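You operate a simulated robot arm through the tools that you are given. There is no shell and no other tool. Be economical: measure what you need, move in short steps, check, and stop when the job is done.

You are at the controls of a simulated two-armed robot. One attempt, no reset.

JOB
Run station four at 20 seconds, 3 breaths and 100 bar.
Fine: one cycle, no scorched pad; the other stations' selectors stay as they are. Start no other station.

Only the result counts: the job must be done as asked and must still hold three seconds after the hand-in. Knocking over, shifting, dropping, spilling or breaking anything else fails it.

ROBOT AND FRAMES
Two 7-joint arms with two-finger parallel grippers on one trunk, on a base that drives. Base frame: it is fixed to the floor where the robot stands at the start and does not move with it; the origin is under the middle of the robot, x ahead of it, y to its left, z up; the surface under the hand at the start is at about z = 900. Units: mm, rad, N and s.
The left shoulder is at the start at [110, 169, 1409], the right one opposite. With the tool pointing down near the work surface each hand reaches from about 680 to 760 mm from the robot's upright axis, wherever it stands, measured 20 degrees to its own side. Places, roughly: station five bar selector [1000, -500, 1300]; station five breaths selector [1000, -400, 1300]; station five mode selector [700, -800, 900]; station five program selector [1000, -600, 1300]; station five seconds selector [1000, -300, 1300]; station one bar selector [1000, 1700, 1300]; station one breaths selector [1000, 1800, 1300]; station one mode selector [700, 1400, 900]; station one program selector [1000, 1600, 1300]; station one seconds selector [1000, 1900, 1300]; station six bar selector [1000, -1100, 1300]; station six breaths selector [1000, -1000, 1300]; station six mode selector [700, -1400, 900]; station six program selector [1000, -1100, 1300]; station six seconds selector [1000, -900, 1300]; station three bar selector [1000, 600, 1300]. Payload 1.57 kg a hand.
The tool frame of a hand sits at the grasp point between the pads (the TCP): z along the fingers, y along the line on which they close. The tips reach 30 mm beyond it. Largest opening 80 mm; finger width 17, thickness 12; the body of the gripper, 40 by 82 mm, starts 80 mm behind the TCP.
Orientation is that of the tool frame in the base frame, as [roll, pitch, yaw] about the fixed x, y, z axes, in that order (R = Rz(yaw) Ry(pitch) Rx(roll)). With the fingers straight down and closing along the base's y, the tool's x points along the base's -x, its y along +y and its z along -z.

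CONTROLS
- The arms move only by the tool arm_command. It takes "left_motion", "right_motion" or both (then of equal length, played together; a hand with none holds still); each is a list that holds one entry, the list of rows, each a list of 7 numbers: the shift along the tool's x, y, z in units of 50 mm (1.0 is 50 mm), then the turn, a rotation vector about the tool's x, y, z in units of 4 degrees (1.0 is 4 degrees), then the opening, from 0 (shut) to 1 (fully open). In form: [[[x, y, z, wx, wy, wz, fingers], ...]]. A call has 1 to 10 rows; each row shifts and turns the commanded pose from where the row before left it, along the tool's axes as they then stand. A call with a number of a shift or a turn outside -1 to 1 is refused whole. Rows are played at 5 a second. More than 50 mm and 0.15 rad between two rows, or a gripper value outside its range, and nothing of the call is played. Where a pose cannot be reached the arm comes as near as it can. A force on the tool above 40 N (or 10 N above the force at the start of the call, whichever is more), or a blocked arm, ends the call early, and 0.2 s more pass. Each finger travels about 72 mm/s and halts on what it meets, pressing with about 33 N; the grip force reading is that of the motor and also rises with nothing between the fingers. The clock runs only during rows and for 0.2 s after the last one: add rows that do not move to give the fingers time. The reply holds the time, the measured pose of the TCP, the force on the tool along the base axes, the opening and the grip force, in the units named above and with some noise, with the torque about the TCP (base axes, N m) and any sound that the robot's microphone picked up, and new pictures: "pictures" is both (left out), scene, wrist or none (wrist: the cameras of the hands that moved).
- Cameras (640 x 400 px; columns grow to the right, rows downward): "scene" is now at [144.3, 37.6, 1613.3]; the picture's right is [0.42, -0.91, 0.00], its down [-0.59, -0.27, -0.76] and it looks along [0.69, 0.32, -0.65] (base axes); focal length 256 px, centre (320, 200). "left" rides on the left gripper at [72, 7, -122] in its tool frame; the picture's right is [-0.09, 1.00, 0.00], its down [-0.84, -0.08, -0.54] and it looks along [-0.54, -0.05, 0.84] (tool axes); focal length 238 px, centre (320, 200). "right" rides on the right gripper at [72, -7, -122] in its tool frame; the picture's right is [0.09, 1.00, 0.00], its down [-0.84, 0.08, -0.54] and it looks along [-0.54, 0.05, 0.84] (tool axes); focal length 238 px, centre (320, 200).
- move_column(by): slides the trunk up (or, below 0, down) by that many mm; the arms and the scene camera ride with it, the base frame stays. It gives what a move gives, with no picture.
- steer(legs): drives the robot by 1 to 6 legs, each [ahead, left, turn to the left] in mm, mm and rad, along the robot's own axes; the way and the turn of a leg run together, so that a leg with both is an arc; at most 1500 mm and 3.142 rad a leg. The arms and the cameras ride along, it lands a little off, and it stops where it bumps. It gives what a move gives, and a new picture of the scene camera.
- aim_head(pan, tilt): turns the head with the scene camera to pan (to the left, within 1.501 rad either way) and tilt (down, from -0.506 to 1.204), counted from straight ahead of the robot. It gives what a move gives, and a new picture of the scene camera.
- measure_at(camera, pixels): for up to 12 pixels [column, row] of the newest picture of that camera ("zoom" is the newest enlarged one), the place [x, y, z] in the base frame of the surface seen there, good to about 3 mm, but the place of the scene camera against the robot may be out by one fixed shift of up to 18 mm in any direction. No time passes.
- inspect(camera, box): a new picture of the part [left, top, right, bottom] of that camera's present view, enlarged. No time passes.
- sign_off(): hands the job in; it is judged then, once.

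Keep the steps short. Do not move on a guess: measure, check each grasp and each placing, and mend mistakes. In all there are 80 turns and 260 pictures (those below and enlarged ones count). Leave the grippers open and the arms clear of the work at the hand-in unless told otherwise, and finish with a single line.

The tools are called after "Call:" as a command line: name --argument value ..., lists and objects as JSON in quotes. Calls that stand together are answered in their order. arm_command: Moves the arms, as the interface text tells. Its arguments: {"type":"object","properties":{"left_motion":{"type":"array"},"right_motion":{"type":"array"},"pictures":{"type":"string","enum":["both","scene","wrist","none"]}},"required":[]} The other tools are called the same way: move_column (by) slides the trunk up or down; steer (legs) drives the base; aim_head (pan, tilt) turns the head that bears the scene camera; measure_at (camera, pixels) gives the place of the surface under pixels of a picture; inspect (camera, box) takes an enlarged picture of a part of a camera's view; sign_off () hands the job in.

At the start:

```text
clock: 0.0
left_tool_pos: [610.0, 366.7, 1148.8]
left_ee_rot: [-3.141, 0.001, -3.14]
left_force: [0.1, 0.6, -0.6]
left_wrist_torque: [-0.01, 0.01, 0.01]
left_grip_width: 80.0
left_grip_force: 0.1
right_tool_pos: [709.0, -57.2, 999.0]
right_ee_rot: [-3.14, 0.0, 3.141]
right_force: [0.4, 0.0, -0.3]
right_wrist_torque: [0.0, 0.0, -0.05]
right_grip_width: 80.1
right_grip_force: 0.1
trunk travel left (down, up): [-723.0, 167.0]
robot x, y, heading: [-4.9, 2.2, 0.005]
head pan, tilt: [0.436, 0.703]
```

scene: 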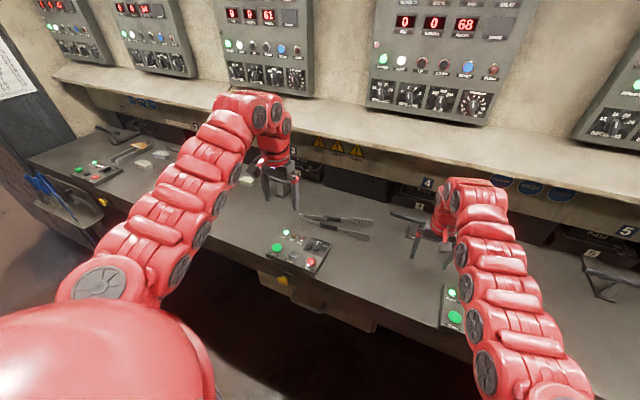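
right: 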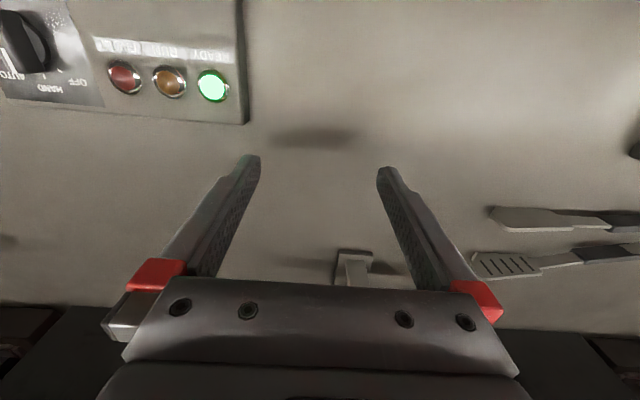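
left: 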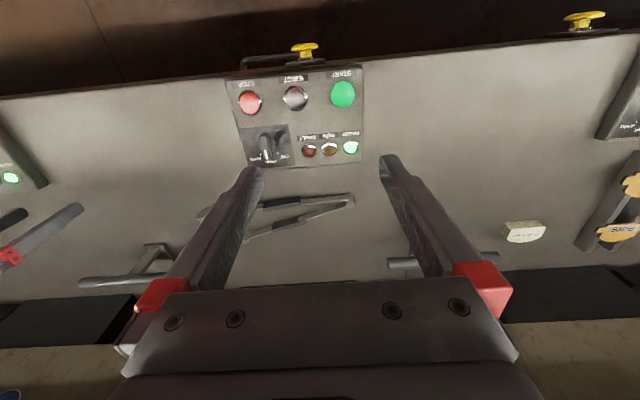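

I'll look at the station four panel first: head turned straight ahead and slightly down.

Call:
aim_head --pan 0.0 --tilt 0.35

```text
clock: 0.9
left_tool_pos: [610.1, 366.0, 1149.6]
left_ee_rot: [-3.141, 0.001, 3.141]
left_force: [-0.3, -0.2, 0.0]
left_wrist_torque: [-0.01, 0.0, -0.01]
left_grip_width: 80.0
left_grip_force: 0.1
right_tool_pos: [708.5, -56.8, 999.5]
right_ee_rot: [-3.141, 0.001, -3.141]
right_force: [0.4, 0.6, 0.5]
right_wrist_torque: [0.01, 0.02, -0.01]
right_grip_width: 80.0
right_grip_force: 0.1
trunk travel left (down, up): [-723.0, 167.0]
robot x, y, heading: [-1.0, 1.6, 0.002]
head pan, tilt: [0.0, 0.351]
```

scene: 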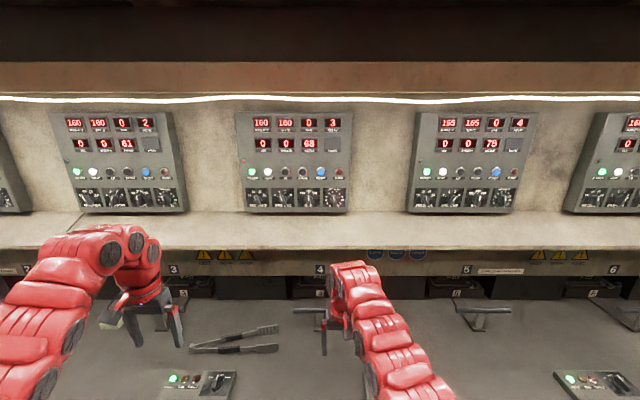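

The panel in the middle seems to be over the "4" mark. I'll enlarge the panels and the shelf edge.

Call:
inspect --camera "scene" --box '[220, 100, 370, 220]'

Call:
inspect --camera "scene" --box '[400, 100, 550, 220]'

Call:
inspect --camera "scene" --box '[140, 240, 640, 400]'

Call:
measure_at --camera "scene" --pixels '[[257, 198], [283, 198], [308, 198], [333, 198], [320, 171], [320, 268], [466, 268], [200, 383], [615, 382], [173, 268], [254, 171], [460, 171]]'

```text
3.33 times, centred on (295, 160) of scene
```

zoom: 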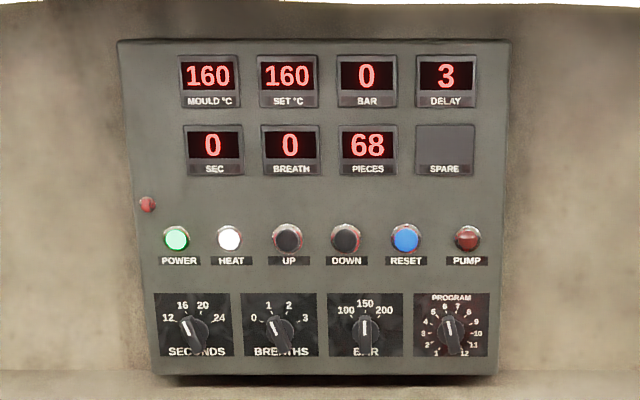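

```text
3.33 times, centred on (475, 160) of scene
```

zoom: 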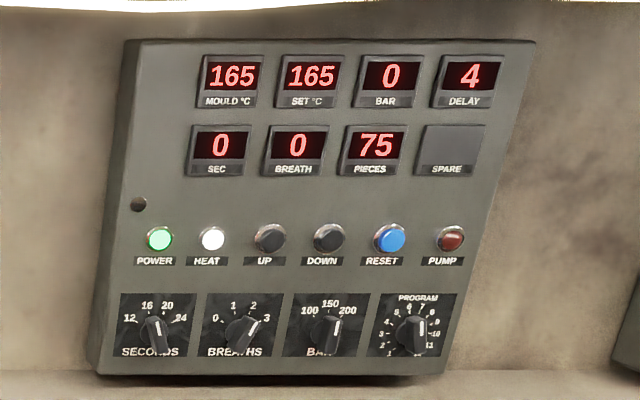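

```text
1.28 times, centred on (390, 320) of scene
```

zoom: 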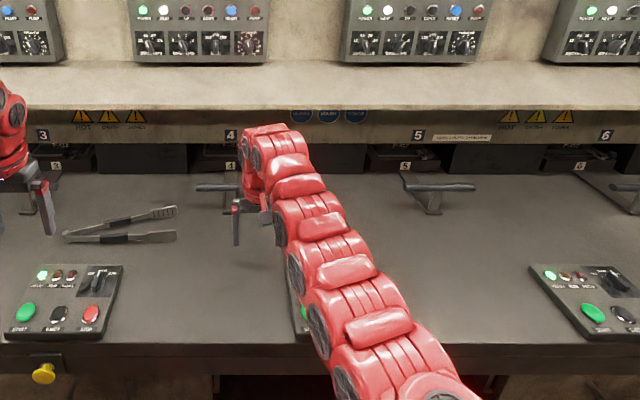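

```text
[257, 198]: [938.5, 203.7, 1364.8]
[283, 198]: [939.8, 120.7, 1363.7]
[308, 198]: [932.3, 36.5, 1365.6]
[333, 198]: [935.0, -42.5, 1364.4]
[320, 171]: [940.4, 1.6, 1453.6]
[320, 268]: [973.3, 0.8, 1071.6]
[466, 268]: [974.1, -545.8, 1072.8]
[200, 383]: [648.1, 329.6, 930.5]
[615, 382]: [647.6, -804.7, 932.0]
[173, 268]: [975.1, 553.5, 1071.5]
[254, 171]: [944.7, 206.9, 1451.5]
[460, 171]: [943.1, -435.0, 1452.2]
```

Middle panel is station four (bar ≈ y 36); its mode box should be near y −250. Seconds now point between 16–20, etc. There's a notice on the far left wall; I'll read it, and look down at station four.

Call:
aim_head --pan 0.85 --tilt 0.45

Call:
inspect --camera "right" --box '[0, 0, 320, 200]'

```text
clock: 2.1
left_tool_pos: [609.0, 367.0, 1149.4]
left_ee_rot: [3.141, -0.001, 3.141]
left_force: [0.0, -0.6, 0.7]
left_wrist_torque: [-0.02, -0.02, 0.02]
left_grip_width: 79.9
left_grip_force: 0.0
right_tool_pos: [709.3, -58.0, 999.6]
right_ee_rot: [-3.14, 0.0, 3.14]
right_force: [0.3, 0.1, 1.2]
right_wrist_torque: [-0.01, 0.02, -0.01]
right_grip_width: 79.9
right_grip_force: 0.0
trunk travel left (down, up): [-723.0, 167.0]
robot x, y, heading: [1.6, -2.3, 0.0]
head pan, tilt: [0.85, 0.45]
```

scene: 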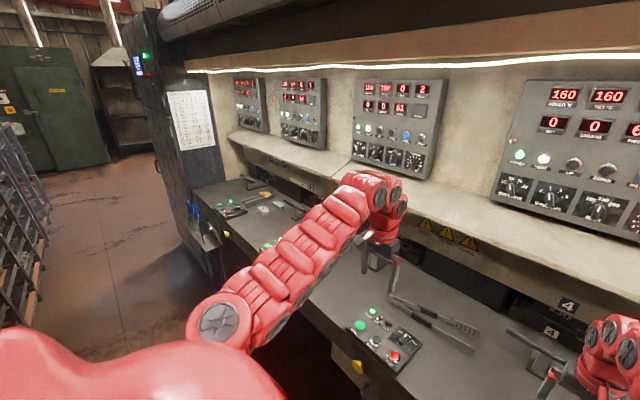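

```text
2.00 times, centred on (160, 100) of right
```

zoom: 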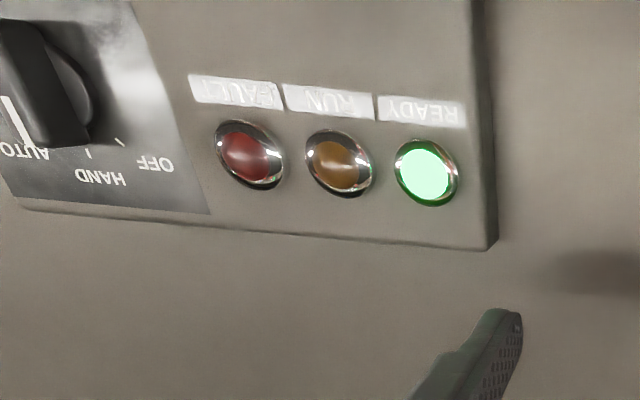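

Call:
inspect --camera "scene" --box '[160, 85, 224, 155]'

Call:
aim_head --pan 0.0 --tilt 0.9

```text
5.71 times, centred on (192, 120) of scene
```

zoom: 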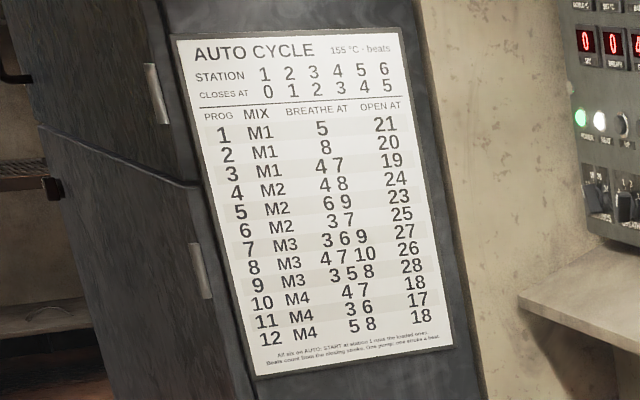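

```text
clock: 3.2
left_tool_pos: [609.7, 366.6, 1150.6]
left_ee_rot: [3.141, 0.0, 3.141]
left_force: [0.0, 0.3, 0.1]
left_wrist_torque: [0.01, 0.0, 0.01]
left_grip_width: 80.0
left_grip_force: 0.0
right_tool_pos: [710.0, -57.7, 999.8]
right_ee_rot: [3.141, -0.001, -3.141]
right_force: [0.2, 0.4, 0.0]
right_wrist_torque: [0.02, 0.01, 0.02]
right_grip_width: 80.1
right_grip_force: 0.0
trunk travel left (down, up): [-723.0, 167.0]
robot x, y, heading: [-2.1, -0.8, 0.004]
head pan, tilt: [0.0, 0.901]
```

scene: 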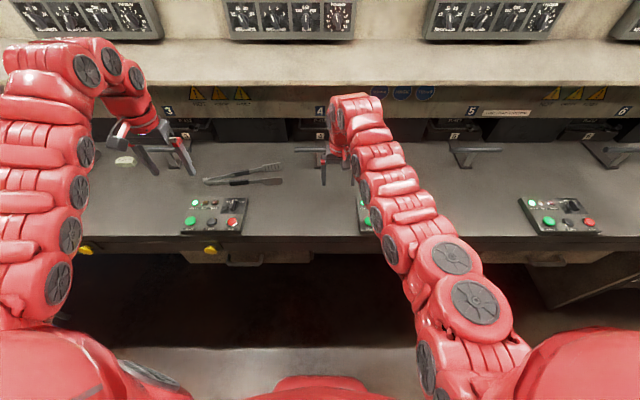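

The notice describes AUTO cycles; HAND presumably uses the selectors. I'll look for further notices on the shelf edge and to the right.

Call:
inspect --camera "scene" --box '[280, 70, 560, 245]'

Call:
inspect --camera "scene" --box '[440, 90, 560, 165]'

Call:
aim_head --pan -0.85 --tilt 0.45

```text
2.29 times, centred on (420, 158) of scene
```

zoom: 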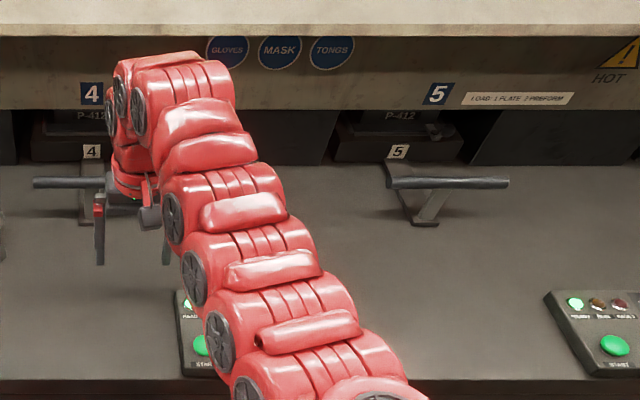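

```text
5.33 times, centred on (500, 128) of scene
```

zoom: 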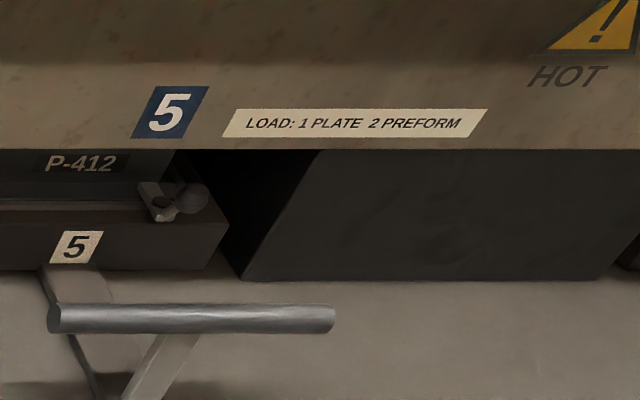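

```text
clock: 4.4
left_tool_pos: [609.6, 367.0, 1150.0]
left_ee_rot: [-3.141, -0.001, -3.14]
left_force: [-0.9, 0.4, 0.4]
left_wrist_torque: [0.0, 0.01, 0.02]
left_grip_width: 79.9
left_grip_force: 0.0
right_tool_pos: [708.1, -58.4, 999.4]
right_ee_rot: [-3.141, -0.001, -3.141]
right_force: [0.0, 0.3, 0.1]
right_wrist_torque: [0.0, -0.01, -0.01]
right_grip_width: 80.1
right_grip_force: 0.0
trunk travel left (down, up): [-723.0, 167.0]
robot x, y, heading: [-3.1, -0.6, -0.003]
head pan, tilt: [-0.85, 0.45]
```

scene: 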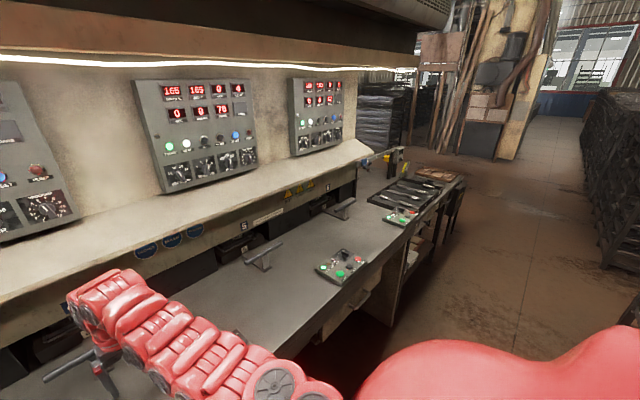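

No more notices. Plan: left hand turns the three selectors, right hand sets mode to HAND and presses START. First I raise the left hand 150 mm and begin to pitch it forward (7 rows).

Call:
aim_head --pan 0.15 --tilt 0.45

Call:
arm_command --left_motion '[[[0, 0, -1, 0, 0, 0, 1], [0, 0, -1, 0, 0, 0, 1], [0, 0, -1, 0, 0, 0, 1], [-0.16, -0.145, -0.05, 0, -1, 0, 1], [-0.163, -0.145, -0.039, 0, -1, 0, 1], [-0.165, -0.145, -0.027, 0, -1, 0, 1], [-0.167, -0.145, -0.016, 0, -1, 0, 1], [-0.168, -0.145, -0.004, 0, -1, 0, 1], [-0.167, -0.145, 0.008, 0, -1, 0, 1], [-0.167, -0.145, 0.019, 0, -1, 0, 1]]]' --pictures "scene"

```text
clock: 5.7
left_tool_pos: [609.0, 366.7, 1149.8]
left_ee_rot: [-3.141, 0.0, 3.141]
left_force: [-0.6, 0.9, -0.3]
left_wrist_torque: [0.0, 0.0, 0.02]
left_grip_width: 80.1
left_grip_force: 0.1
right_tool_pos: [709.6, -57.7, 999.9]
right_ee_rot: [-3.141, 0.0, 3.14]
right_force: [-0.6, -0.3, 0.0]
right_wrist_torque: [0.02, -0.01, 0.02]
right_grip_width: 80.2
right_grip_force: 0.1
trunk travel left (down, up): [-723.0, 167.0]
robot x, y, heading: [0.1, -1.0, 0.001]
head pan, tilt: [0.15, 0.45]
```

scene: 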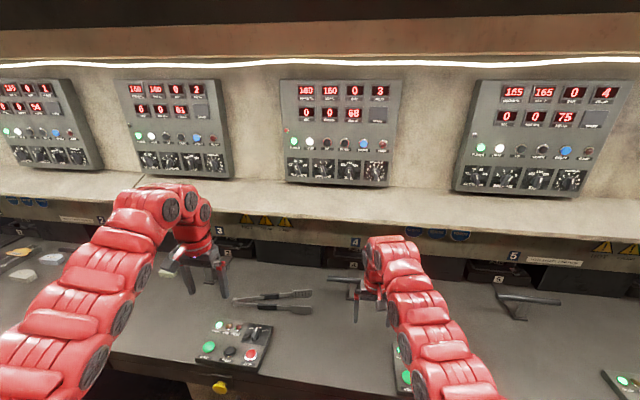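

```text
clock: 7.9
left_tool_pos: [713.8, 335.0, 1197.9]
left_ee_rot: [3.141, 0.491, 3.14]
left_force: [0.5, -0.7, -0.8]
left_wrist_torque: [-0.01, -0.01, 0.0]
left_grip_width: 80.0
left_grip_force: 0.1
left hand out of reach, approached as far as the arm can: row 1, 2, 3
right_tool_pos: [709.4, -58.9, 999.9]
right_ee_rot: [3.141, -0.002, -3.141]
right_force: [-1.0, -0.5, -0.8]
right_wrist_torque: [0.0, 0.01, 0.0]
right_grip_width: 80.1
right_grip_force: 0.1
trunk travel left (down, up): [-723.0, 167.0]
robot x, y, heading: [-1.8, 3.5, 0.002]
head pan, tilt: [0.15, 0.45]
```

scene: 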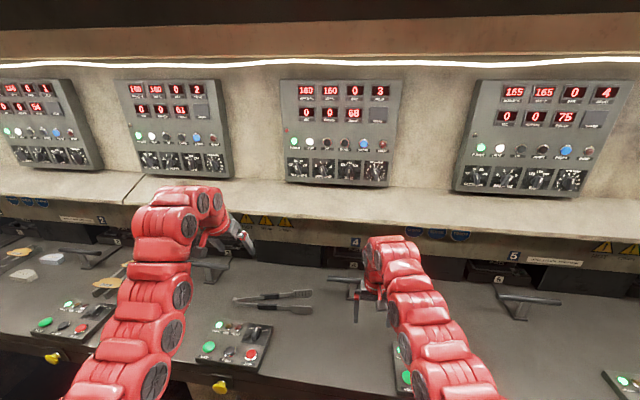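

The upward move was limited, hand is now at z 1198, pitched 28°. I measure the shelf before going on.

Call:
measure_at --camera "scene" --pixels '[[300, 190], [300, 206], [300, 215], [300, 222], [300, 232], [240, 200], [290, 182], [298, 169], [322, 169], [348, 170], [375, 170], [300, 176]]'

```text
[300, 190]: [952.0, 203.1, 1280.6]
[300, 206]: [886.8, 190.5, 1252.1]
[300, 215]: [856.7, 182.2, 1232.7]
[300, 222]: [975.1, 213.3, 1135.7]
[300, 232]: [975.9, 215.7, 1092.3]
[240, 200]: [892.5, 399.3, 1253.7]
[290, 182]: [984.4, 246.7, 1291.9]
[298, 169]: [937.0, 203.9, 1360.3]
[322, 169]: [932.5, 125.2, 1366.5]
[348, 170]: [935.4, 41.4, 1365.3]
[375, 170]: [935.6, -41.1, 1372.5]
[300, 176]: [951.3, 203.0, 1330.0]
```

Shelf lip is at x≈855, z up to ≈1250. I keep the hand at x < 800 and continue pitching while rising 100 mm.

Call:
arm_command --left_motion '[[[-0.147, -0.16, -0.148, 0, -1, 0, 1], [-0.157, -0.16, -0.138, 0, -1, 0, 1], [-0.166, -0.16, -0.127, 0, -1, 0, 1], [-0.175, -0.16, -0.115, 0, -1, 0, 1], [-0.182, -0.16, -0.102, 0, -1, 0, 1], [-0.189, -0.16, -0.089, 0, -1, 0, 1], [-0.195, -0.16, -0.076, 0, -1, 0, 1], [-0.199, -0.16, -0.062, 0, -1, 0, 1], [-0.203, -0.16, -0.048, 0, -1, 0, 1], [-0.206, -0.16, -0.034, 0, -1, 0, 1]]]' --pictures "scene"

```text
clock: 10.1
left_tool_pos: [746.4, 255.7, 1299.6]
left_ee_rot: [3.141, 1.188, 3.141]
left_force: [0.8, 0.2, 0.2]
left_wrist_torque: [0.02, 0.03, 0.01]
left_grip_width: 80.0
left_grip_force: 0.1
right_tool_pos: [708.0, -58.2, 998.2]
right_ee_rot: [3.141, 0.0, -3.141]
right_force: [-0.4, 0.4, 0.9]
right_wrist_torque: [0.0, 0.06, 0.0]
right_grip_width: 79.8
right_grip_force: 0.0
trunk travel left (down, up): [-723.0, 167.0]
robot x, y, heading: [2.0, 1.0, 0.004]
head pan, tilt: [0.15, 0.45]
```

scene: 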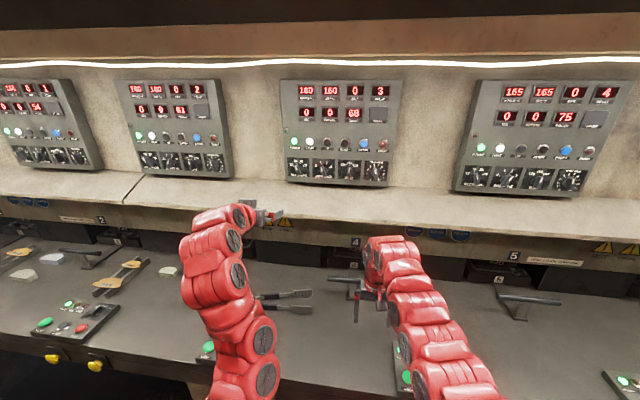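

Now measure panel face tilt, and enlarge the selectors to read their pointers.

Call:
inspect --camera "scene" --box '[282, 148, 396, 190]'

Call:
measure_at --camera "scene" --pixels '[[287, 90], [285, 120], [284, 180], [336, 132], [335, 182], [350, 182], [350, 132], [394, 100]]'

Call:
measure_at --camera "zoom" --pixels '[[90, 116], [97, 145], [228, 115], [375, 115], [100, 60], [240, 60], [60, 130], [130, 130], [205, 130], [375, 90], [520, 120]]'

```text
5.61 times, centred on (339, 169) of scene
```

zoom: 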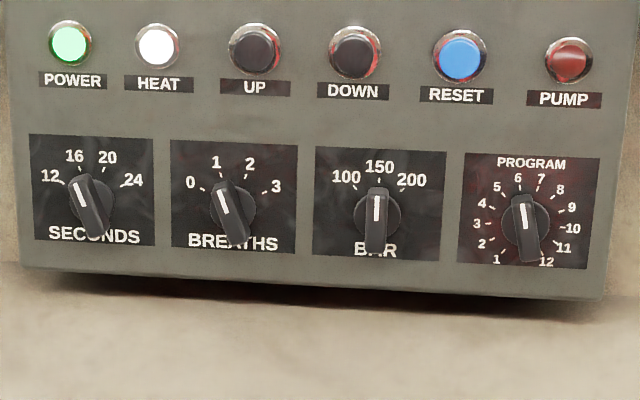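

```text
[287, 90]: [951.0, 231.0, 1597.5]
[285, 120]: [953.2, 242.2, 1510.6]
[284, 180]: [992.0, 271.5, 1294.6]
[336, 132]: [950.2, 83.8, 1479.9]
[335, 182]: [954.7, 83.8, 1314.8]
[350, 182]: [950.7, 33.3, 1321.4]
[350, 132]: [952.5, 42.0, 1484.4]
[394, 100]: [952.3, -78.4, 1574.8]
```

```text
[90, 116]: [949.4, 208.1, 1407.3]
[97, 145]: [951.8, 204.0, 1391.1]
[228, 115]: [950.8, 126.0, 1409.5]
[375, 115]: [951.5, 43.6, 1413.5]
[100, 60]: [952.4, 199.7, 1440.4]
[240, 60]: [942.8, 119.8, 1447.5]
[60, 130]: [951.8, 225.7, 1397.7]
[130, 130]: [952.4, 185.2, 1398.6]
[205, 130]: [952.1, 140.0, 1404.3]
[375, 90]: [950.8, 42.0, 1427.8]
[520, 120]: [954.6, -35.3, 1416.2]
```

Panel face is vertical at x≈952; dials step 40°. Seconds at 16, breaths at 1, bar at 150. Finish pitching to horizontal and get in front of the seconds selector.

Call:
arm_command --left_motion '[[[-0.185, -0.16, -0.075, 0, -1, 0, 1], [-0.19, -0.16, -0.062, 0, -1, 0, 1], [-0.194, -0.16, -0.048, 0, -1, 0, 1], [-0.197, -0.16, -0.035, 0, -1, 0, 1], [-0.199, -0.16, -0.021, 0, -1, 0, 1], [-0.2, -0.16, -0.007, 0, -0.5, 0, 1], [0, 0, 0, 0, 0, 0, 1]]]' --pictures "both"

```text
clock: 11.7
left_tool_pos: [744.5, 207.1, 1360.7]
left_ee_rot: [-1.583, 1.57, -1.585]
left_force: [-0.2, 0.3, 0.1]
left_wrist_torque: [-0.01, -0.02, -0.01]
left_grip_width: 80.1
left_grip_force: 0.1
right_tool_pos: [708.7, -57.6, 999.7]
right_ee_rot: [-3.14, 0.0, 3.141]
right_force: [-0.4, -0.5, -0.2]
right_wrist_torque: [-0.02, 0.02, 0.02]
right_grip_width: 80.3
right_grip_force: 0.1
trunk travel left (down, up): [-723.0, 167.0]
robot x, y, heading: [-3.3, 2.9, 0.001]
head pan, tilt: [0.15, 0.45]
```

scene: 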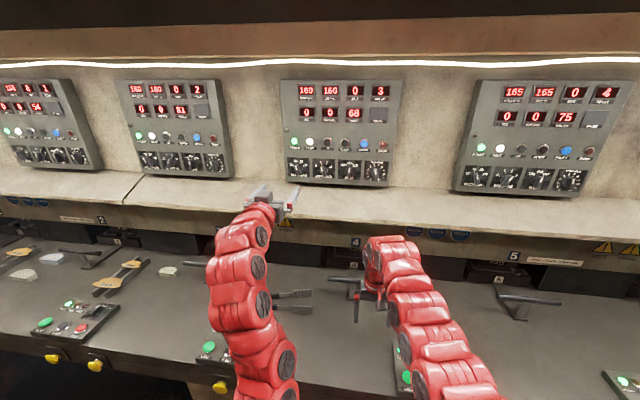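
left: 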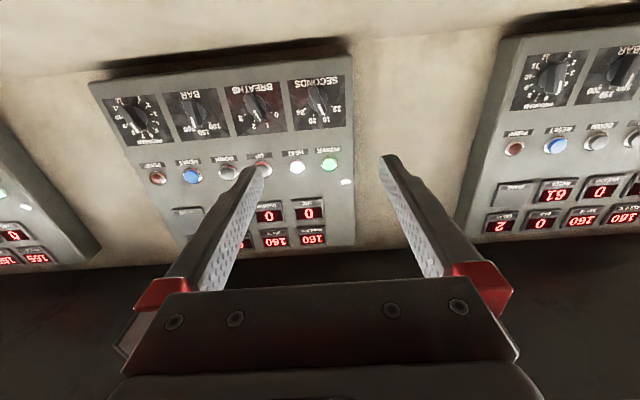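

The wrist camera sees the panel upside down. I measure the knobs with it (no camera shift).

Call:
inspect --camera "left" --box '[90, 60, 360, 150]'

Call:
measure_at --camera "left" --pixels '[[318, 98], [320, 107], [257, 105], [193, 110], [290, 100], [345, 100], [320, 135], [158, 178], [330, 165], [258, 156]]'

```text
2.37 times, centred on (225, 105) of left
```

zoom: 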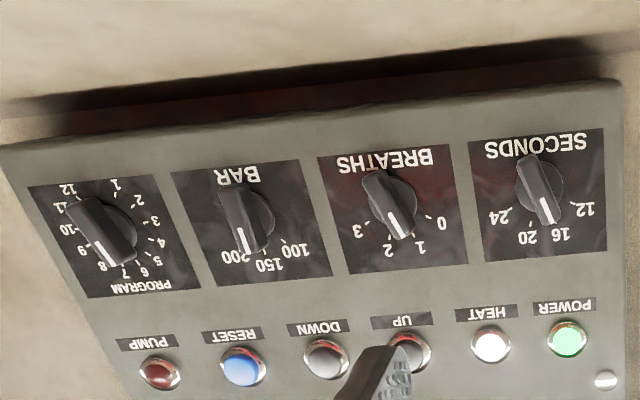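

```text
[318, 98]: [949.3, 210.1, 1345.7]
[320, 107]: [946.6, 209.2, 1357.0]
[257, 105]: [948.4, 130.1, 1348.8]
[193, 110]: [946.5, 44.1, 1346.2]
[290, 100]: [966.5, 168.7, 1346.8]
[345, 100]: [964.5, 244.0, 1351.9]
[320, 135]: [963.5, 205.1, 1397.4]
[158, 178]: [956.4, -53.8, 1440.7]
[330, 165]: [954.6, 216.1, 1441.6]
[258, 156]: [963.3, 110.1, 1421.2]
```

Call:
measure_at --camera "zoom" --pixels '[[573, 205], [512, 210], [530, 226], [562, 224], [486, 140], [604, 250], [604, 130], [540, 190], [547, 210], [530, 165], [400, 228], [375, 185]]'

Call:
measure_at --camera "zoom" --pixels '[[246, 225], [238, 195], [437, 215], [368, 222], [319, 160], [467, 262], [173, 175], [330, 275], [284, 238], [440, 150], [312, 158], [480, 262]]'

```text
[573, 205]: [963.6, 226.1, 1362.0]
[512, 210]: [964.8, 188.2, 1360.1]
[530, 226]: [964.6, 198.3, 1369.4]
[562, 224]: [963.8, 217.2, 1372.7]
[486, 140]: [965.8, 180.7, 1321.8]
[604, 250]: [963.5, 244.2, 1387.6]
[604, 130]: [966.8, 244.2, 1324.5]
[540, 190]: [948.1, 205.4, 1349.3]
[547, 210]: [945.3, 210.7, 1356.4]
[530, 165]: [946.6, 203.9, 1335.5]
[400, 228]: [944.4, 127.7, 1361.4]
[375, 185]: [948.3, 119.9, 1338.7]
```

```text
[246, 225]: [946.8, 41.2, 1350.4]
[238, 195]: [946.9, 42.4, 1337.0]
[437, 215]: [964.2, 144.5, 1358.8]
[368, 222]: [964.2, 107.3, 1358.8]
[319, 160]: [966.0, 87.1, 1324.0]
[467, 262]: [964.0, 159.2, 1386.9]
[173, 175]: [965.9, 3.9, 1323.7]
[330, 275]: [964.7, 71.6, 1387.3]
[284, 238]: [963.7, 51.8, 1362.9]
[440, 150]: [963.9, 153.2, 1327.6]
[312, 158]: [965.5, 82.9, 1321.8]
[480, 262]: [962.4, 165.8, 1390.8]
```

In robot terms: face x≈964.5, knob fronts x≈945, knob centres ≈ (207,1350), (126,1349), (43,1349). I approach the seconds knob to x 890, roll −20° to line up with the bar, open 40 mm.

Call:
arm_command --left_motion '[[[0.21, 0, 0.7, 0, 0, -1, 0.5], [0, 0, 0.7, 0, 0, -1, 0.5], [0, 0, 0.7, 0, 0, -1, 0.5], [0, 0, 0.5, 0, 0, -1, 0.5], [0, 0, 0.3, 0, 0, -1, 0.5], [0, 0, 0, 0, 0, 0, 0.5]]]' --pictures "both"

```text
clock: 13.1
left_tool_pos: [892.2, 209.2, 1350.8]
left_ee_rot: [-1.57, 1.22, -1.571]
left_force: [0.2, 0.2, 0.4]
left_wrist_torque: [0.02, -0.02, -0.02]
left_grip_width: 40.1
left_grip_force: 0.0
right_tool_pos: [708.8, -57.8, 1000.1]
right_ee_rot: [-3.14, -0.001, 3.14]
right_force: [-0.3, 0.2, 0.0]
right_wrist_torque: [0.03, 0.02, -0.03]
right_grip_width: 80.0
right_grip_force: 0.0
trunk travel left (down, up): [-723.0, 167.0]
robot x, y, heading: [-2.1, 3.1, -0.001]
head pan, tilt: [0.15, 0.45]
```

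scene: 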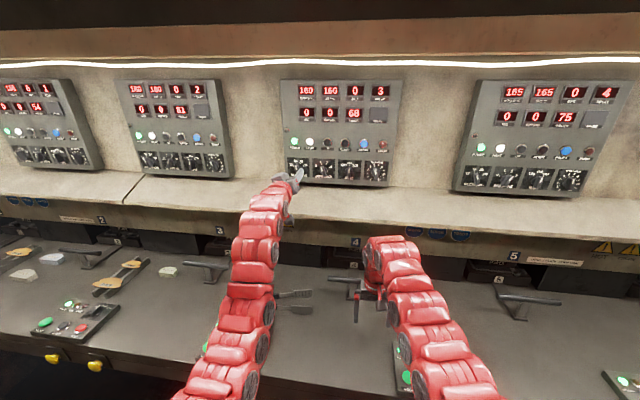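
left: 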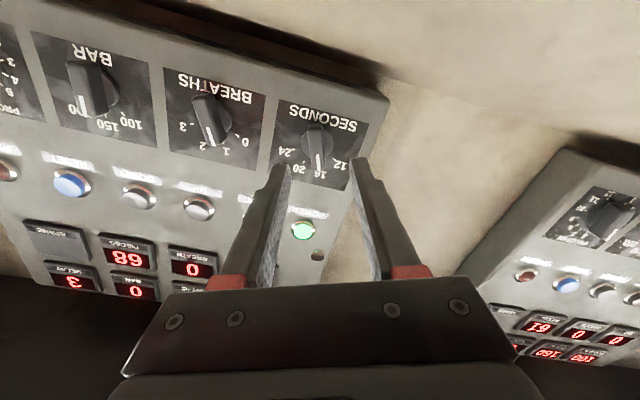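

Bar is aligned and centred between the fingers. Refine the centre at close range.

Call:
inspect --camera "left" --box '[240, 90, 400, 190]'

Call:
measure_at --camera "left" --pixels '[[315, 130], [317, 145], [319, 163], [303, 140], [331, 140], [290, 120], [330, 180]]'

```text
4.00 times, centred on (320, 140) of left
```

zoom: 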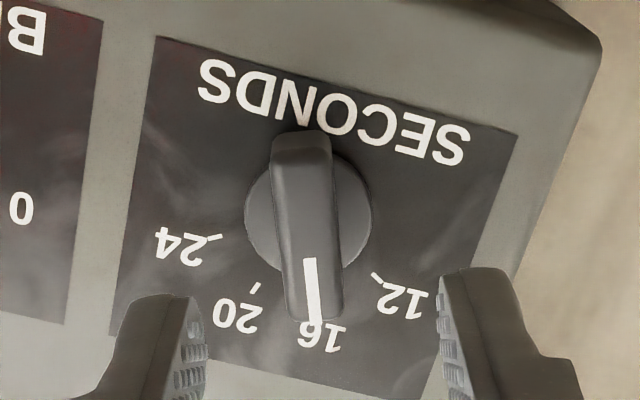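

```text
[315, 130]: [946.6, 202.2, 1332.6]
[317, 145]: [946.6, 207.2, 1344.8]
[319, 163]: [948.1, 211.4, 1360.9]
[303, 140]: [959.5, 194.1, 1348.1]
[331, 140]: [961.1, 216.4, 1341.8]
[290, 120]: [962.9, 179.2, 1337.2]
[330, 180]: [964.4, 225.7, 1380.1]
```

Bar front x≈946.5, skirt ≈960, centre (207,1347). Advance 34 mm, then close.

Call:
arm_command --left_motion '[[[0.085, -0.01, 0.35, 0, 0, 0, 0.5], [0, 0, 0.33, 0, 0, 0, 0.5], [0, 0, 0, 0, 0, 0, 0.3], [0, 0, 0, 0, 0, 0, 0.1], [0, 0, 0, 0, 0, 0, 0.1], [0, 0, 0, 0, 0, 0, 0.1]]]' --pictures "wrist"

```text
clock: 14.5
left_tool_pos: [925.6, 204.5, 1345.1]
left_ee_rot: [-1.572, 1.222, -1.573]
left_force: [-0.4, -1.6, 0.9]
left_wrist_torque: [0.02, -0.23, 0.04]
left_grip_width: 12.0
left_grip_force: 29.0
right_tool_pos: [709.0, -58.3, 998.4]
right_ee_rot: [3.14, 0.0, 3.142]
right_force: [-0.5, -0.7, 0.1]
right_wrist_torque: [-0.01, -0.01, 0.04]
right_grip_width: 80.0
right_grip_force: 0.0
trunk travel left (down, up): [-723.0, 167.0]
robot x, y, heading: [2.7, 0.4, 0.001]
head pan, tilt: [0.15, 0.45]
```

left: 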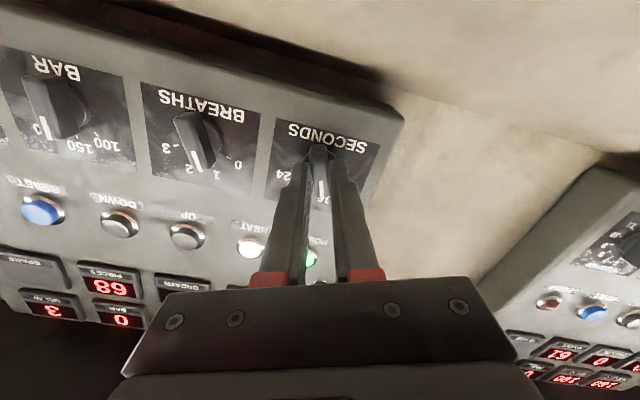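

Gripped (12 mm, 29 N). Turn clockwise 40° in 10 rows to 20.

Call:
arm_command --left_motion '[[[0, 0, 0, 0, 0, 1, 0.1], [0, 0, 0, 0, 0, 1, 0.1], [0, 0, 0, 0, 0, 1, 0.1], [0, 0, 0, 0, 0, 1, 0.1], [0, 0, 0, 0, 0, 1, 0.1], [0, 0, 0, 0, 0, 1, 0.1], [0, 0, 0, 0, 0, 1, 0.1], [0, 0, 0, 0, 0, 1, 0.1], [0, 0, 0, 0, 0, 1, 0.1], [0, 0, 0, 0, 0, 1, 0.1]]]' --pictures "wrist"

```text
clock: 16.7
left_tool_pos: [925.6, 206.5, 1345.9]
left_ee_rot: [1.567, 1.221, 1.569]
left_force: [9.6, 2.9, 10.5]
left_wrist_torque: [-0.01, -0.31, -0.01]
left_grip_width: 11.7
left_grip_force: 29.5
right_tool_pos: [709.2, -57.4, 998.9]
right_ee_rot: [-3.14, -0.002, 3.141]
right_force: [-0.1, 0.4, 0.4]
right_wrist_torque: [0.01, -0.01, -0.02]
right_grip_width: 80.0
right_grip_force: 0.1
trunk travel left (down, up): [-723.0, 167.0]
robot x, y, heading: [-1.5, -0.3, 0.002]
head pan, tilt: [0.15, 0.45]
```

left: 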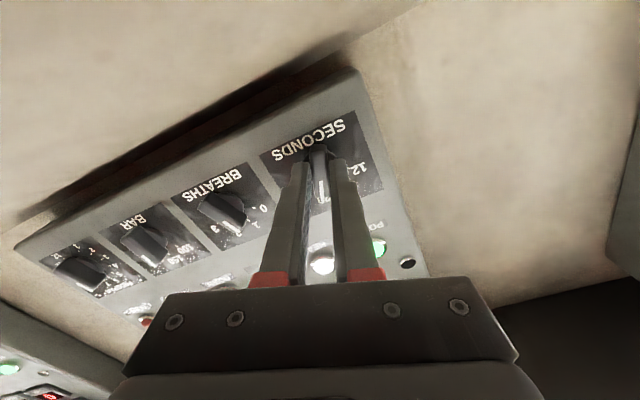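

Turned to +20°. Open, retreat 35 mm and check.

Call:
arm_command --left_motion '[[[0, 0, 0, 0, 0, 0, 0.5], [0, 0, 0, 0, 0, 0, 0.5], [0, 0, -0.4, 0, 0, 0, 0.5], [0, 0, -0.4, 0, 0, 0, 0.5], [0, 0, 0, 0, 0, 0, 0.5]]]' --pictures "wrist"

Call:
inspect --camera "left" --box '[200, 80, 400, 205]'

```text
clock: 17.9
left_tool_pos: [884.7, 206.9, 1343.4]
left_ee_rot: [1.573, 1.221, 1.574]
left_force: [0.7, 0.3, 0.2]
left_wrist_torque: [-0.01, -0.01, -0.01]
left_grip_width: 40.3
left_grip_force: 0.1
right_tool_pos: [708.7, -57.1, 998.4]
right_ee_rot: [-3.141, -0.002, 3.141]
right_force: [-0.2, 0.1, -0.4]
right_wrist_torque: [0.04, 0.03, 0.0]
right_grip_width: 80.0
right_grip_force: 0.1
trunk travel left (down, up): [-723.0, 167.0]
robot x, y, heading: [3.8, -2.3, -0.005]
head pan, tilt: [0.15, 0.45]
```

left: 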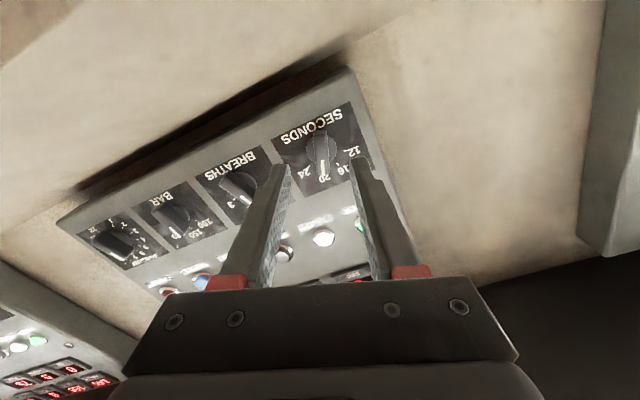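

```text
3.20 times, centred on (300, 142) of left
```

zoom: 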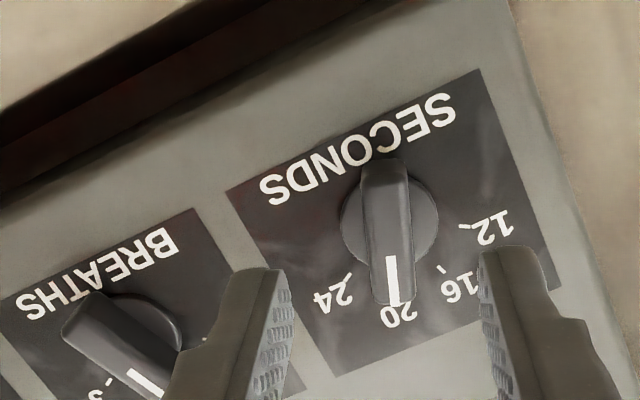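

Seconds stands at 20. Now shift to the breaths knob (y≈125.5) and roll back to −20°.

Call:
arm_command --left_motion '[[[-0.305, -0.751, 0, 0, 0, -1, 0.5], [-0.252, -0.77, 0, 0, 0, -1, 0.5], [0, 0, 0, 0, 0, -1, 0.5], [0, 0, 0, 0, 0, -1, 0.5], [0, 0, 0, 0, 0, -1, 0.5], [0, 0, 0, 0, 0, -1, 0.5], [0, 0, 0, 0, 0, -1, 0.5], [0, 0, 0, 0, 0, -1, 0.5], [0, 0, 0, 0, 0, -1, 0.5], [0, 0, 0, 0, 0, -1, 0.5]]]' --pictures "wrist"

Call:
inspect --camera "left" --box '[240, 90, 400, 190]'

Call:
measure_at --camera "zoom" --pixels '[[300, 150], [305, 210], [310, 300], [285, 230], [330, 230]]'

```text
clock: 20.1
left_tool_pos: [885.5, 124.5, 1348.4]
left_ee_rot: [-1.576, 1.22, -1.571]
left_force: [0.4, 0.8, 0.5]
left_wrist_torque: [0.0, 0.0, 0.0]
left_grip_width: 39.9
left_grip_force: 0.1
right_tool_pos: [709.3, -58.2, 999.4]
right_ee_rot: [-3.14, 0.0, -3.141]
right_force: [0.9, 0.4, -0.2]
right_wrist_torque: [-0.02, -0.02, 0.01]
right_grip_width: 80.1
right_grip_force: 0.1
trunk travel left (down, up): [-723.0, 167.0]
robot x, y, heading: [2.7, 2.3, 0.001]
head pan, tilt: [0.15, 0.45]
```

left: 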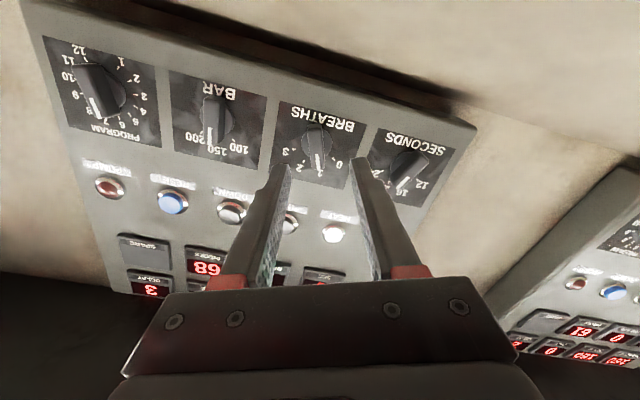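

```text
4.00 times, centred on (320, 140) of left
```

zoom: 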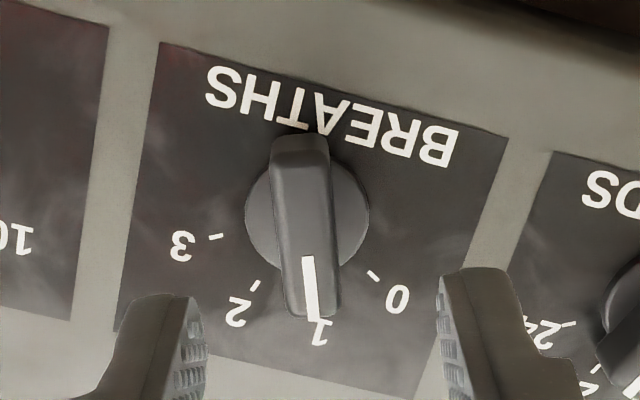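

```text
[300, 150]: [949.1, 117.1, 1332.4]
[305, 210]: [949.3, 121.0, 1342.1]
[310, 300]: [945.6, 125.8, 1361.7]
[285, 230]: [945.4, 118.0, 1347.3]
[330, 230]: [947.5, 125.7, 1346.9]
```

Breaths knob bar centre ≈ (122,1346.5). Advance 41 mm and close.

Call:
arm_command --left_motion '[[[0.04, -0.03, 0.41, 0, 0, 0, 0.5], [0, 0, 0.41, 0, 0, 0, 0.5], [0, 0, 0, 0, 0, 0, 0.3], [0, 0, 0, 0, 0, 0, 0.1], [0, 0, 0, 0, 0, 0, 0.1], [0, 0, 0, 0, 0, 0, 0.1]]]' --pictures "wrist"

```text
clock: 21.5
left_tool_pos: [925.5, 121.3, 1346.3]
left_ee_rot: [-1.57, 1.22, -1.573]
left_force: [1.5, -4.8, 2.9]
left_wrist_torque: [0.0, 0.37, -0.27]
left_grip_width: 12.0
left_grip_force: 28.9
right_tool_pos: [709.7, -58.2, 1000.1]
right_ee_rot: [-3.141, 0.0, -3.141]
right_force: [-0.6, -0.6, 0.0]
right_wrist_torque: [-0.01, 0.03, 0.01]
right_grip_width: 80.0
right_grip_force: 0.1
trunk travel left (down, up): [-723.0, 167.0]
robot x, y, heading: [-1.9, -3.5, 0.001]
head pan, tilt: [0.15, 0.45]
```

left: 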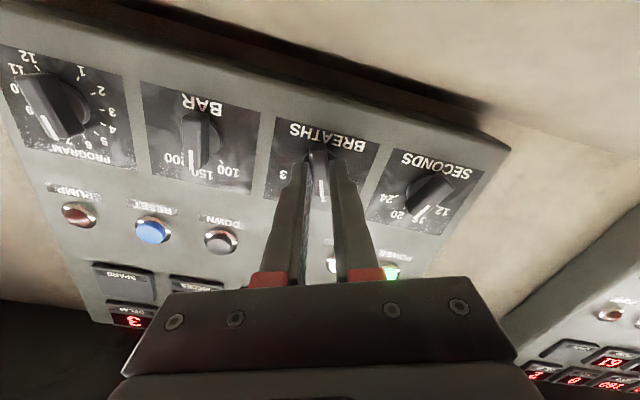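

Gripped. Turn 40° clockwise to 2, then another 40° to 3.

Call:
arm_command --left_motion '[[[0, 0, 0, 0, 0, 1, 0.1], [0, 0, 0, 0, 0, 1, 0.1], [0, 0, 0, 0, 0, 1, 0.1], [0, 0, 0, 0, 0, 1, 0.1], [0, 0, 0, 0, 0, 1, 0.1], [0, 0, 0, 0, 0, 1, 0.1], [0, 0, 0, 0, 0, 1, 0.1], [0, 0, 0, 0, 0, 1, 0.1], [0, 0, 0, 0, 0, 1, 0.1], [0, 0, 0, 0, 0, 1, 0.1]]]' --pictures "none"

Call:
arm_command --left_motion '[[[0, 0, 0, 0, 0, 1, 0.1], [0, 0, 0, 0, 0, 1, 0.1], [0, 0, 0, 0, 0, 1, 0.1], [0, 0, 0, 0, 0, 1, 0.1], [0, 0, 0, 0, 0, 1, 0.1], [0, 0, 0, 0, 0, 1, 0.1], [0, 0, 0, 0, 0, 1, 0.1], [0, 0, 0, 0, 0, 1, 0.1], [0, 0, 0, 0, 0, 1, 0.1], [0, 0, 0, 0, 0, 1, 0.1]]]' --pictures "both"

```text
clock: 23.7
left_tool_pos: [925.3, 122.9, 1346.9]
left_ee_rot: [1.576, 1.22, 1.576]
left_force: [-10.0, -3.1, -10.8]
left_wrist_torque: [-0.01, -0.27, -0.32]
left_grip_width: 11.9
left_grip_force: 29.3
right_tool_pos: [708.7, -58.6, 1000.1]
right_ee_rot: [-3.141, -0.002, -3.141]
right_force: [0.3, 0.1, 0.2]
right_wrist_torque: [0.0, 0.02, -0.02]
right_grip_width: 80.0
right_grip_force: 0.2
trunk travel left (down, up): [-723.0, 167.0]
robot x, y, heading: [3.1, 1.4, -0.001]
head pan, tilt: [0.15, 0.45]
```

```text
clock: 25.9
left_tool_pos: [924.0, 123.2, 1347.0]
left_ee_rot: [1.572, 0.523, 1.57]
left_force: [-11.0, -1.0, -14.2]
left_wrist_torque: [-0.02, 0.13, -0.42]
left_grip_width: 11.8
left_grip_force: 29.7
right_tool_pos: [709.3, -59.0, 999.7]
right_ee_rot: [-3.14, -0.001, 3.141]
right_force: [0.3, -0.1, -0.3]
right_wrist_torque: [0.01, 0.02, -0.02]
right_grip_width: 80.0
right_grip_force: 0.0
trunk travel left (down, up): [-723.0, 167.0]
robot x, y, heading: [-2.7, 0.5, 0.003]
head pan, tilt: [0.15, 0.45]
```

scene: 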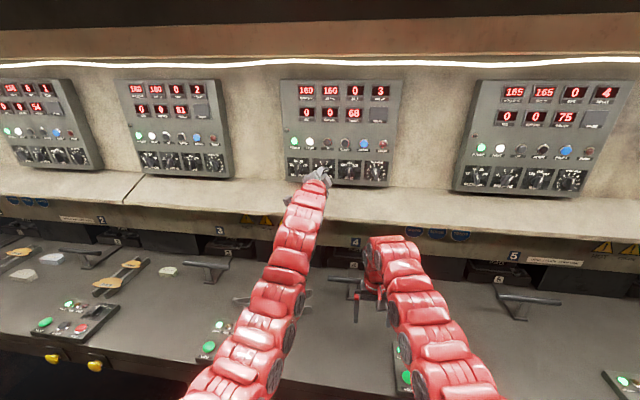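
left: 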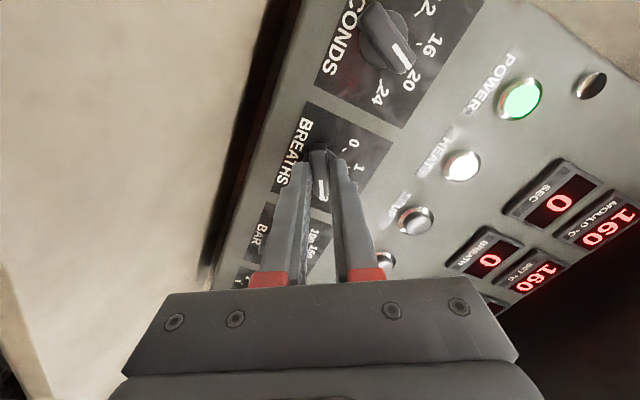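

Now at +60°. Open, retreat 40 mm and check.

Call:
arm_command --left_motion '[[[0, 0, 0, 0, 0, 0, 0.5], [0, 0, 0, 0, 0, 0, 0.5], [0, 0, -0.4, 0, 0, 0, 0.5], [0, 0, -0.4, 0, 0, 0, 0.5], [0, 0, 0, 0, 0, 0, 0.5]]]' --pictures "wrist"

Call:
inspect --camera "left" --box '[220, 70, 420, 195]'

```text
clock: 27.1
left_tool_pos: [885.7, 123.5, 1347.2]
left_ee_rot: [1.571, 0.523, 1.57]
left_force: [0.5, 0.9, -0.3]
left_wrist_torque: [0.01, -0.02, -0.01]
left_grip_width: 40.0
left_grip_force: 0.0
right_tool_pos: [708.9, -57.9, 999.3]
right_ee_rot: [-3.14, 0.0, -3.141]
right_force: [-0.2, -0.1, -0.2]
right_wrist_torque: [0.0, -0.02, 0.03]
right_grip_width: 80.2
right_grip_force: 0.1
trunk travel left (down, up): [-723.0, 167.0]
robot x, y, heading: [-2.5, -0.6, -0.003]
head pan, tilt: [0.15, 0.45]
```

left: 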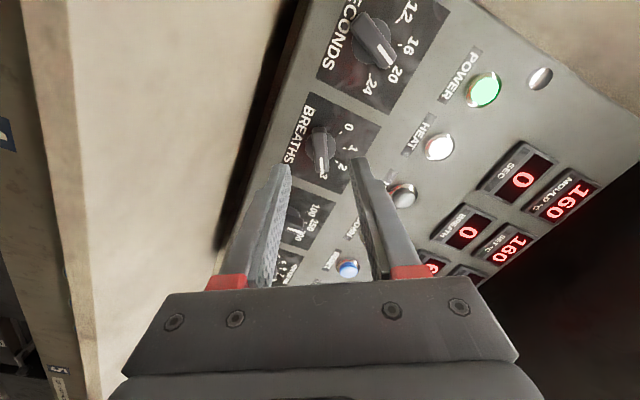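

```text
3.20 times, centred on (320, 132) of left
```

zoom: 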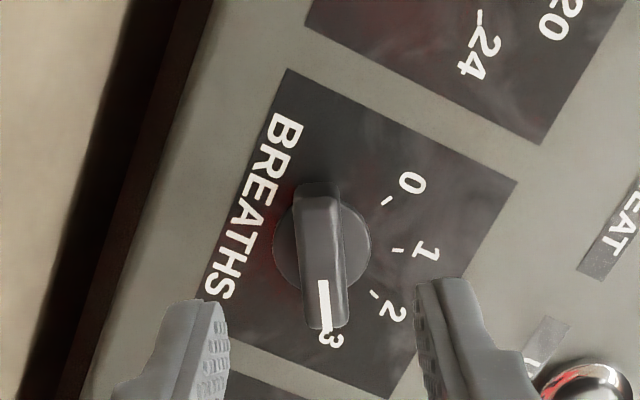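

Breaths at 3. Roll back to 0° while shifting to the bar knob (y≈41).

Call:
arm_command --left_motion '[[[0, 0, 0, 0, 0, -1, 0.5], [0, 0, 0, 0, 0, -1, 0.5], [0, 0, 0, 0, 0, -1, 0.5], [0, 0, 0, 0, 0, -1, 0.5], [0, 0, 0, 0, 0, -1, 0.5], [0, 0, 0, 0, 0, -1, 0.5], [0, 0, 0, 0, 0, -1, 0.5], [0, 0, 0, 0, 0, -1, 0.5], [0, 0, 0, 0, 0, -1, 0.5], [0, 0, 0, 0, 0, -1, 0.5]]]' --pictures "none"

Call:
arm_command --left_motion '[[[-0.28, -0.77, 0, 0, 0, -1, 0.5], [-0.226, -0.788, 0, 0, 0, -1, 0.5], [0, 0, 0, 0, 0, -1, 0.5], [0, 0, 0, 0, 0, -1, 0.5], [0, 0, 0, 0, 0, -1, 0.5], [0, 0, 0, 0, 0, 0, 0.5]]]' --pictures "wrist"

Call:
inspect --camera "left" --box '[240, 90, 400, 190]'

Call:
measure_at --camera "zoom" --pixels '[[300, 150], [305, 210], [310, 300], [285, 230], [330, 230]]'

```text
clock: 29.3
left_tool_pos: [886.7, 123.0, 1345.9]
left_ee_rot: [1.573, 1.223, 1.572]
left_force: [1.3, -0.2, -0.1]
left_wrist_torque: [0.01, 0.01, 0.01]
left_grip_width: 40.0
left_grip_force: 0.1
right_tool_pos: [709.4, -58.6, 1000.2]
right_ee_rot: [-3.141, -0.001, 3.141]
right_force: [0.7, 0.3, 0.1]
right_wrist_torque: [0.0, 0.0, 0.0]
right_grip_width: 79.9
right_grip_force: 0.1
trunk travel left (down, up): [-723.0, 167.0]
robot x, y, heading: [1.7, 1.9, -0.001]
head pan, tilt: [0.15, 0.45]
```

```text
clock: 30.7
left_tool_pos: [885.9, 40.5, 1348.6]
left_ee_rot: [-2.047, 1.569, -2.048]
left_force: [-0.4, 0.2, 0.4]
left_wrist_torque: [0.0, 0.01, -0.04]
left_grip_width: 40.4
left_grip_force: 0.2
right_tool_pos: [709.8, -56.9, 999.4]
right_ee_rot: [-3.14, 0.0, -3.141]
right_force: [-0.2, -0.1, 0.2]
right_wrist_torque: [-0.01, 0.01, -0.01]
right_grip_width: 79.9
right_grip_force: 0.0
trunk travel left (down, up): [-723.0, 167.0]
robot x, y, heading: [1.9, 0.3, 0.002]
head pan, tilt: [0.15, 0.45]
```

left: 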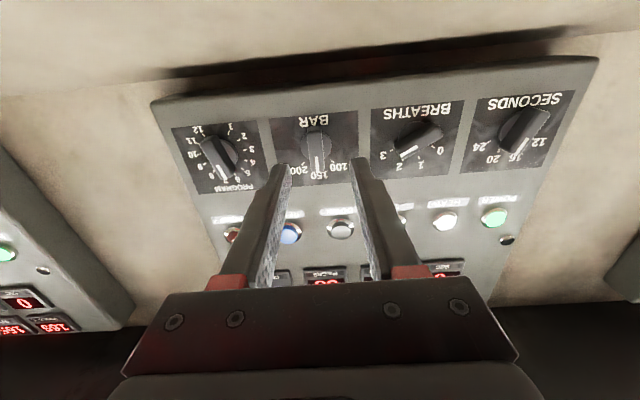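

```text
4.00 times, centred on (320, 140) of left
```

zoom: 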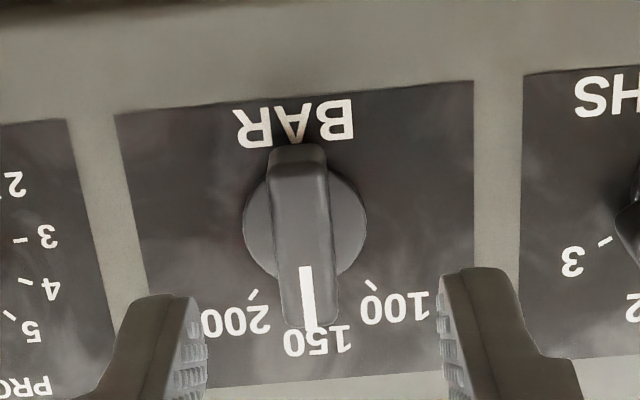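

```text
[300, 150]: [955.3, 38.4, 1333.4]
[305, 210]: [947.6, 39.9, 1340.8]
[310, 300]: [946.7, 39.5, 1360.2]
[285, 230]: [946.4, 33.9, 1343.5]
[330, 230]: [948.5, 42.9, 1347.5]
```

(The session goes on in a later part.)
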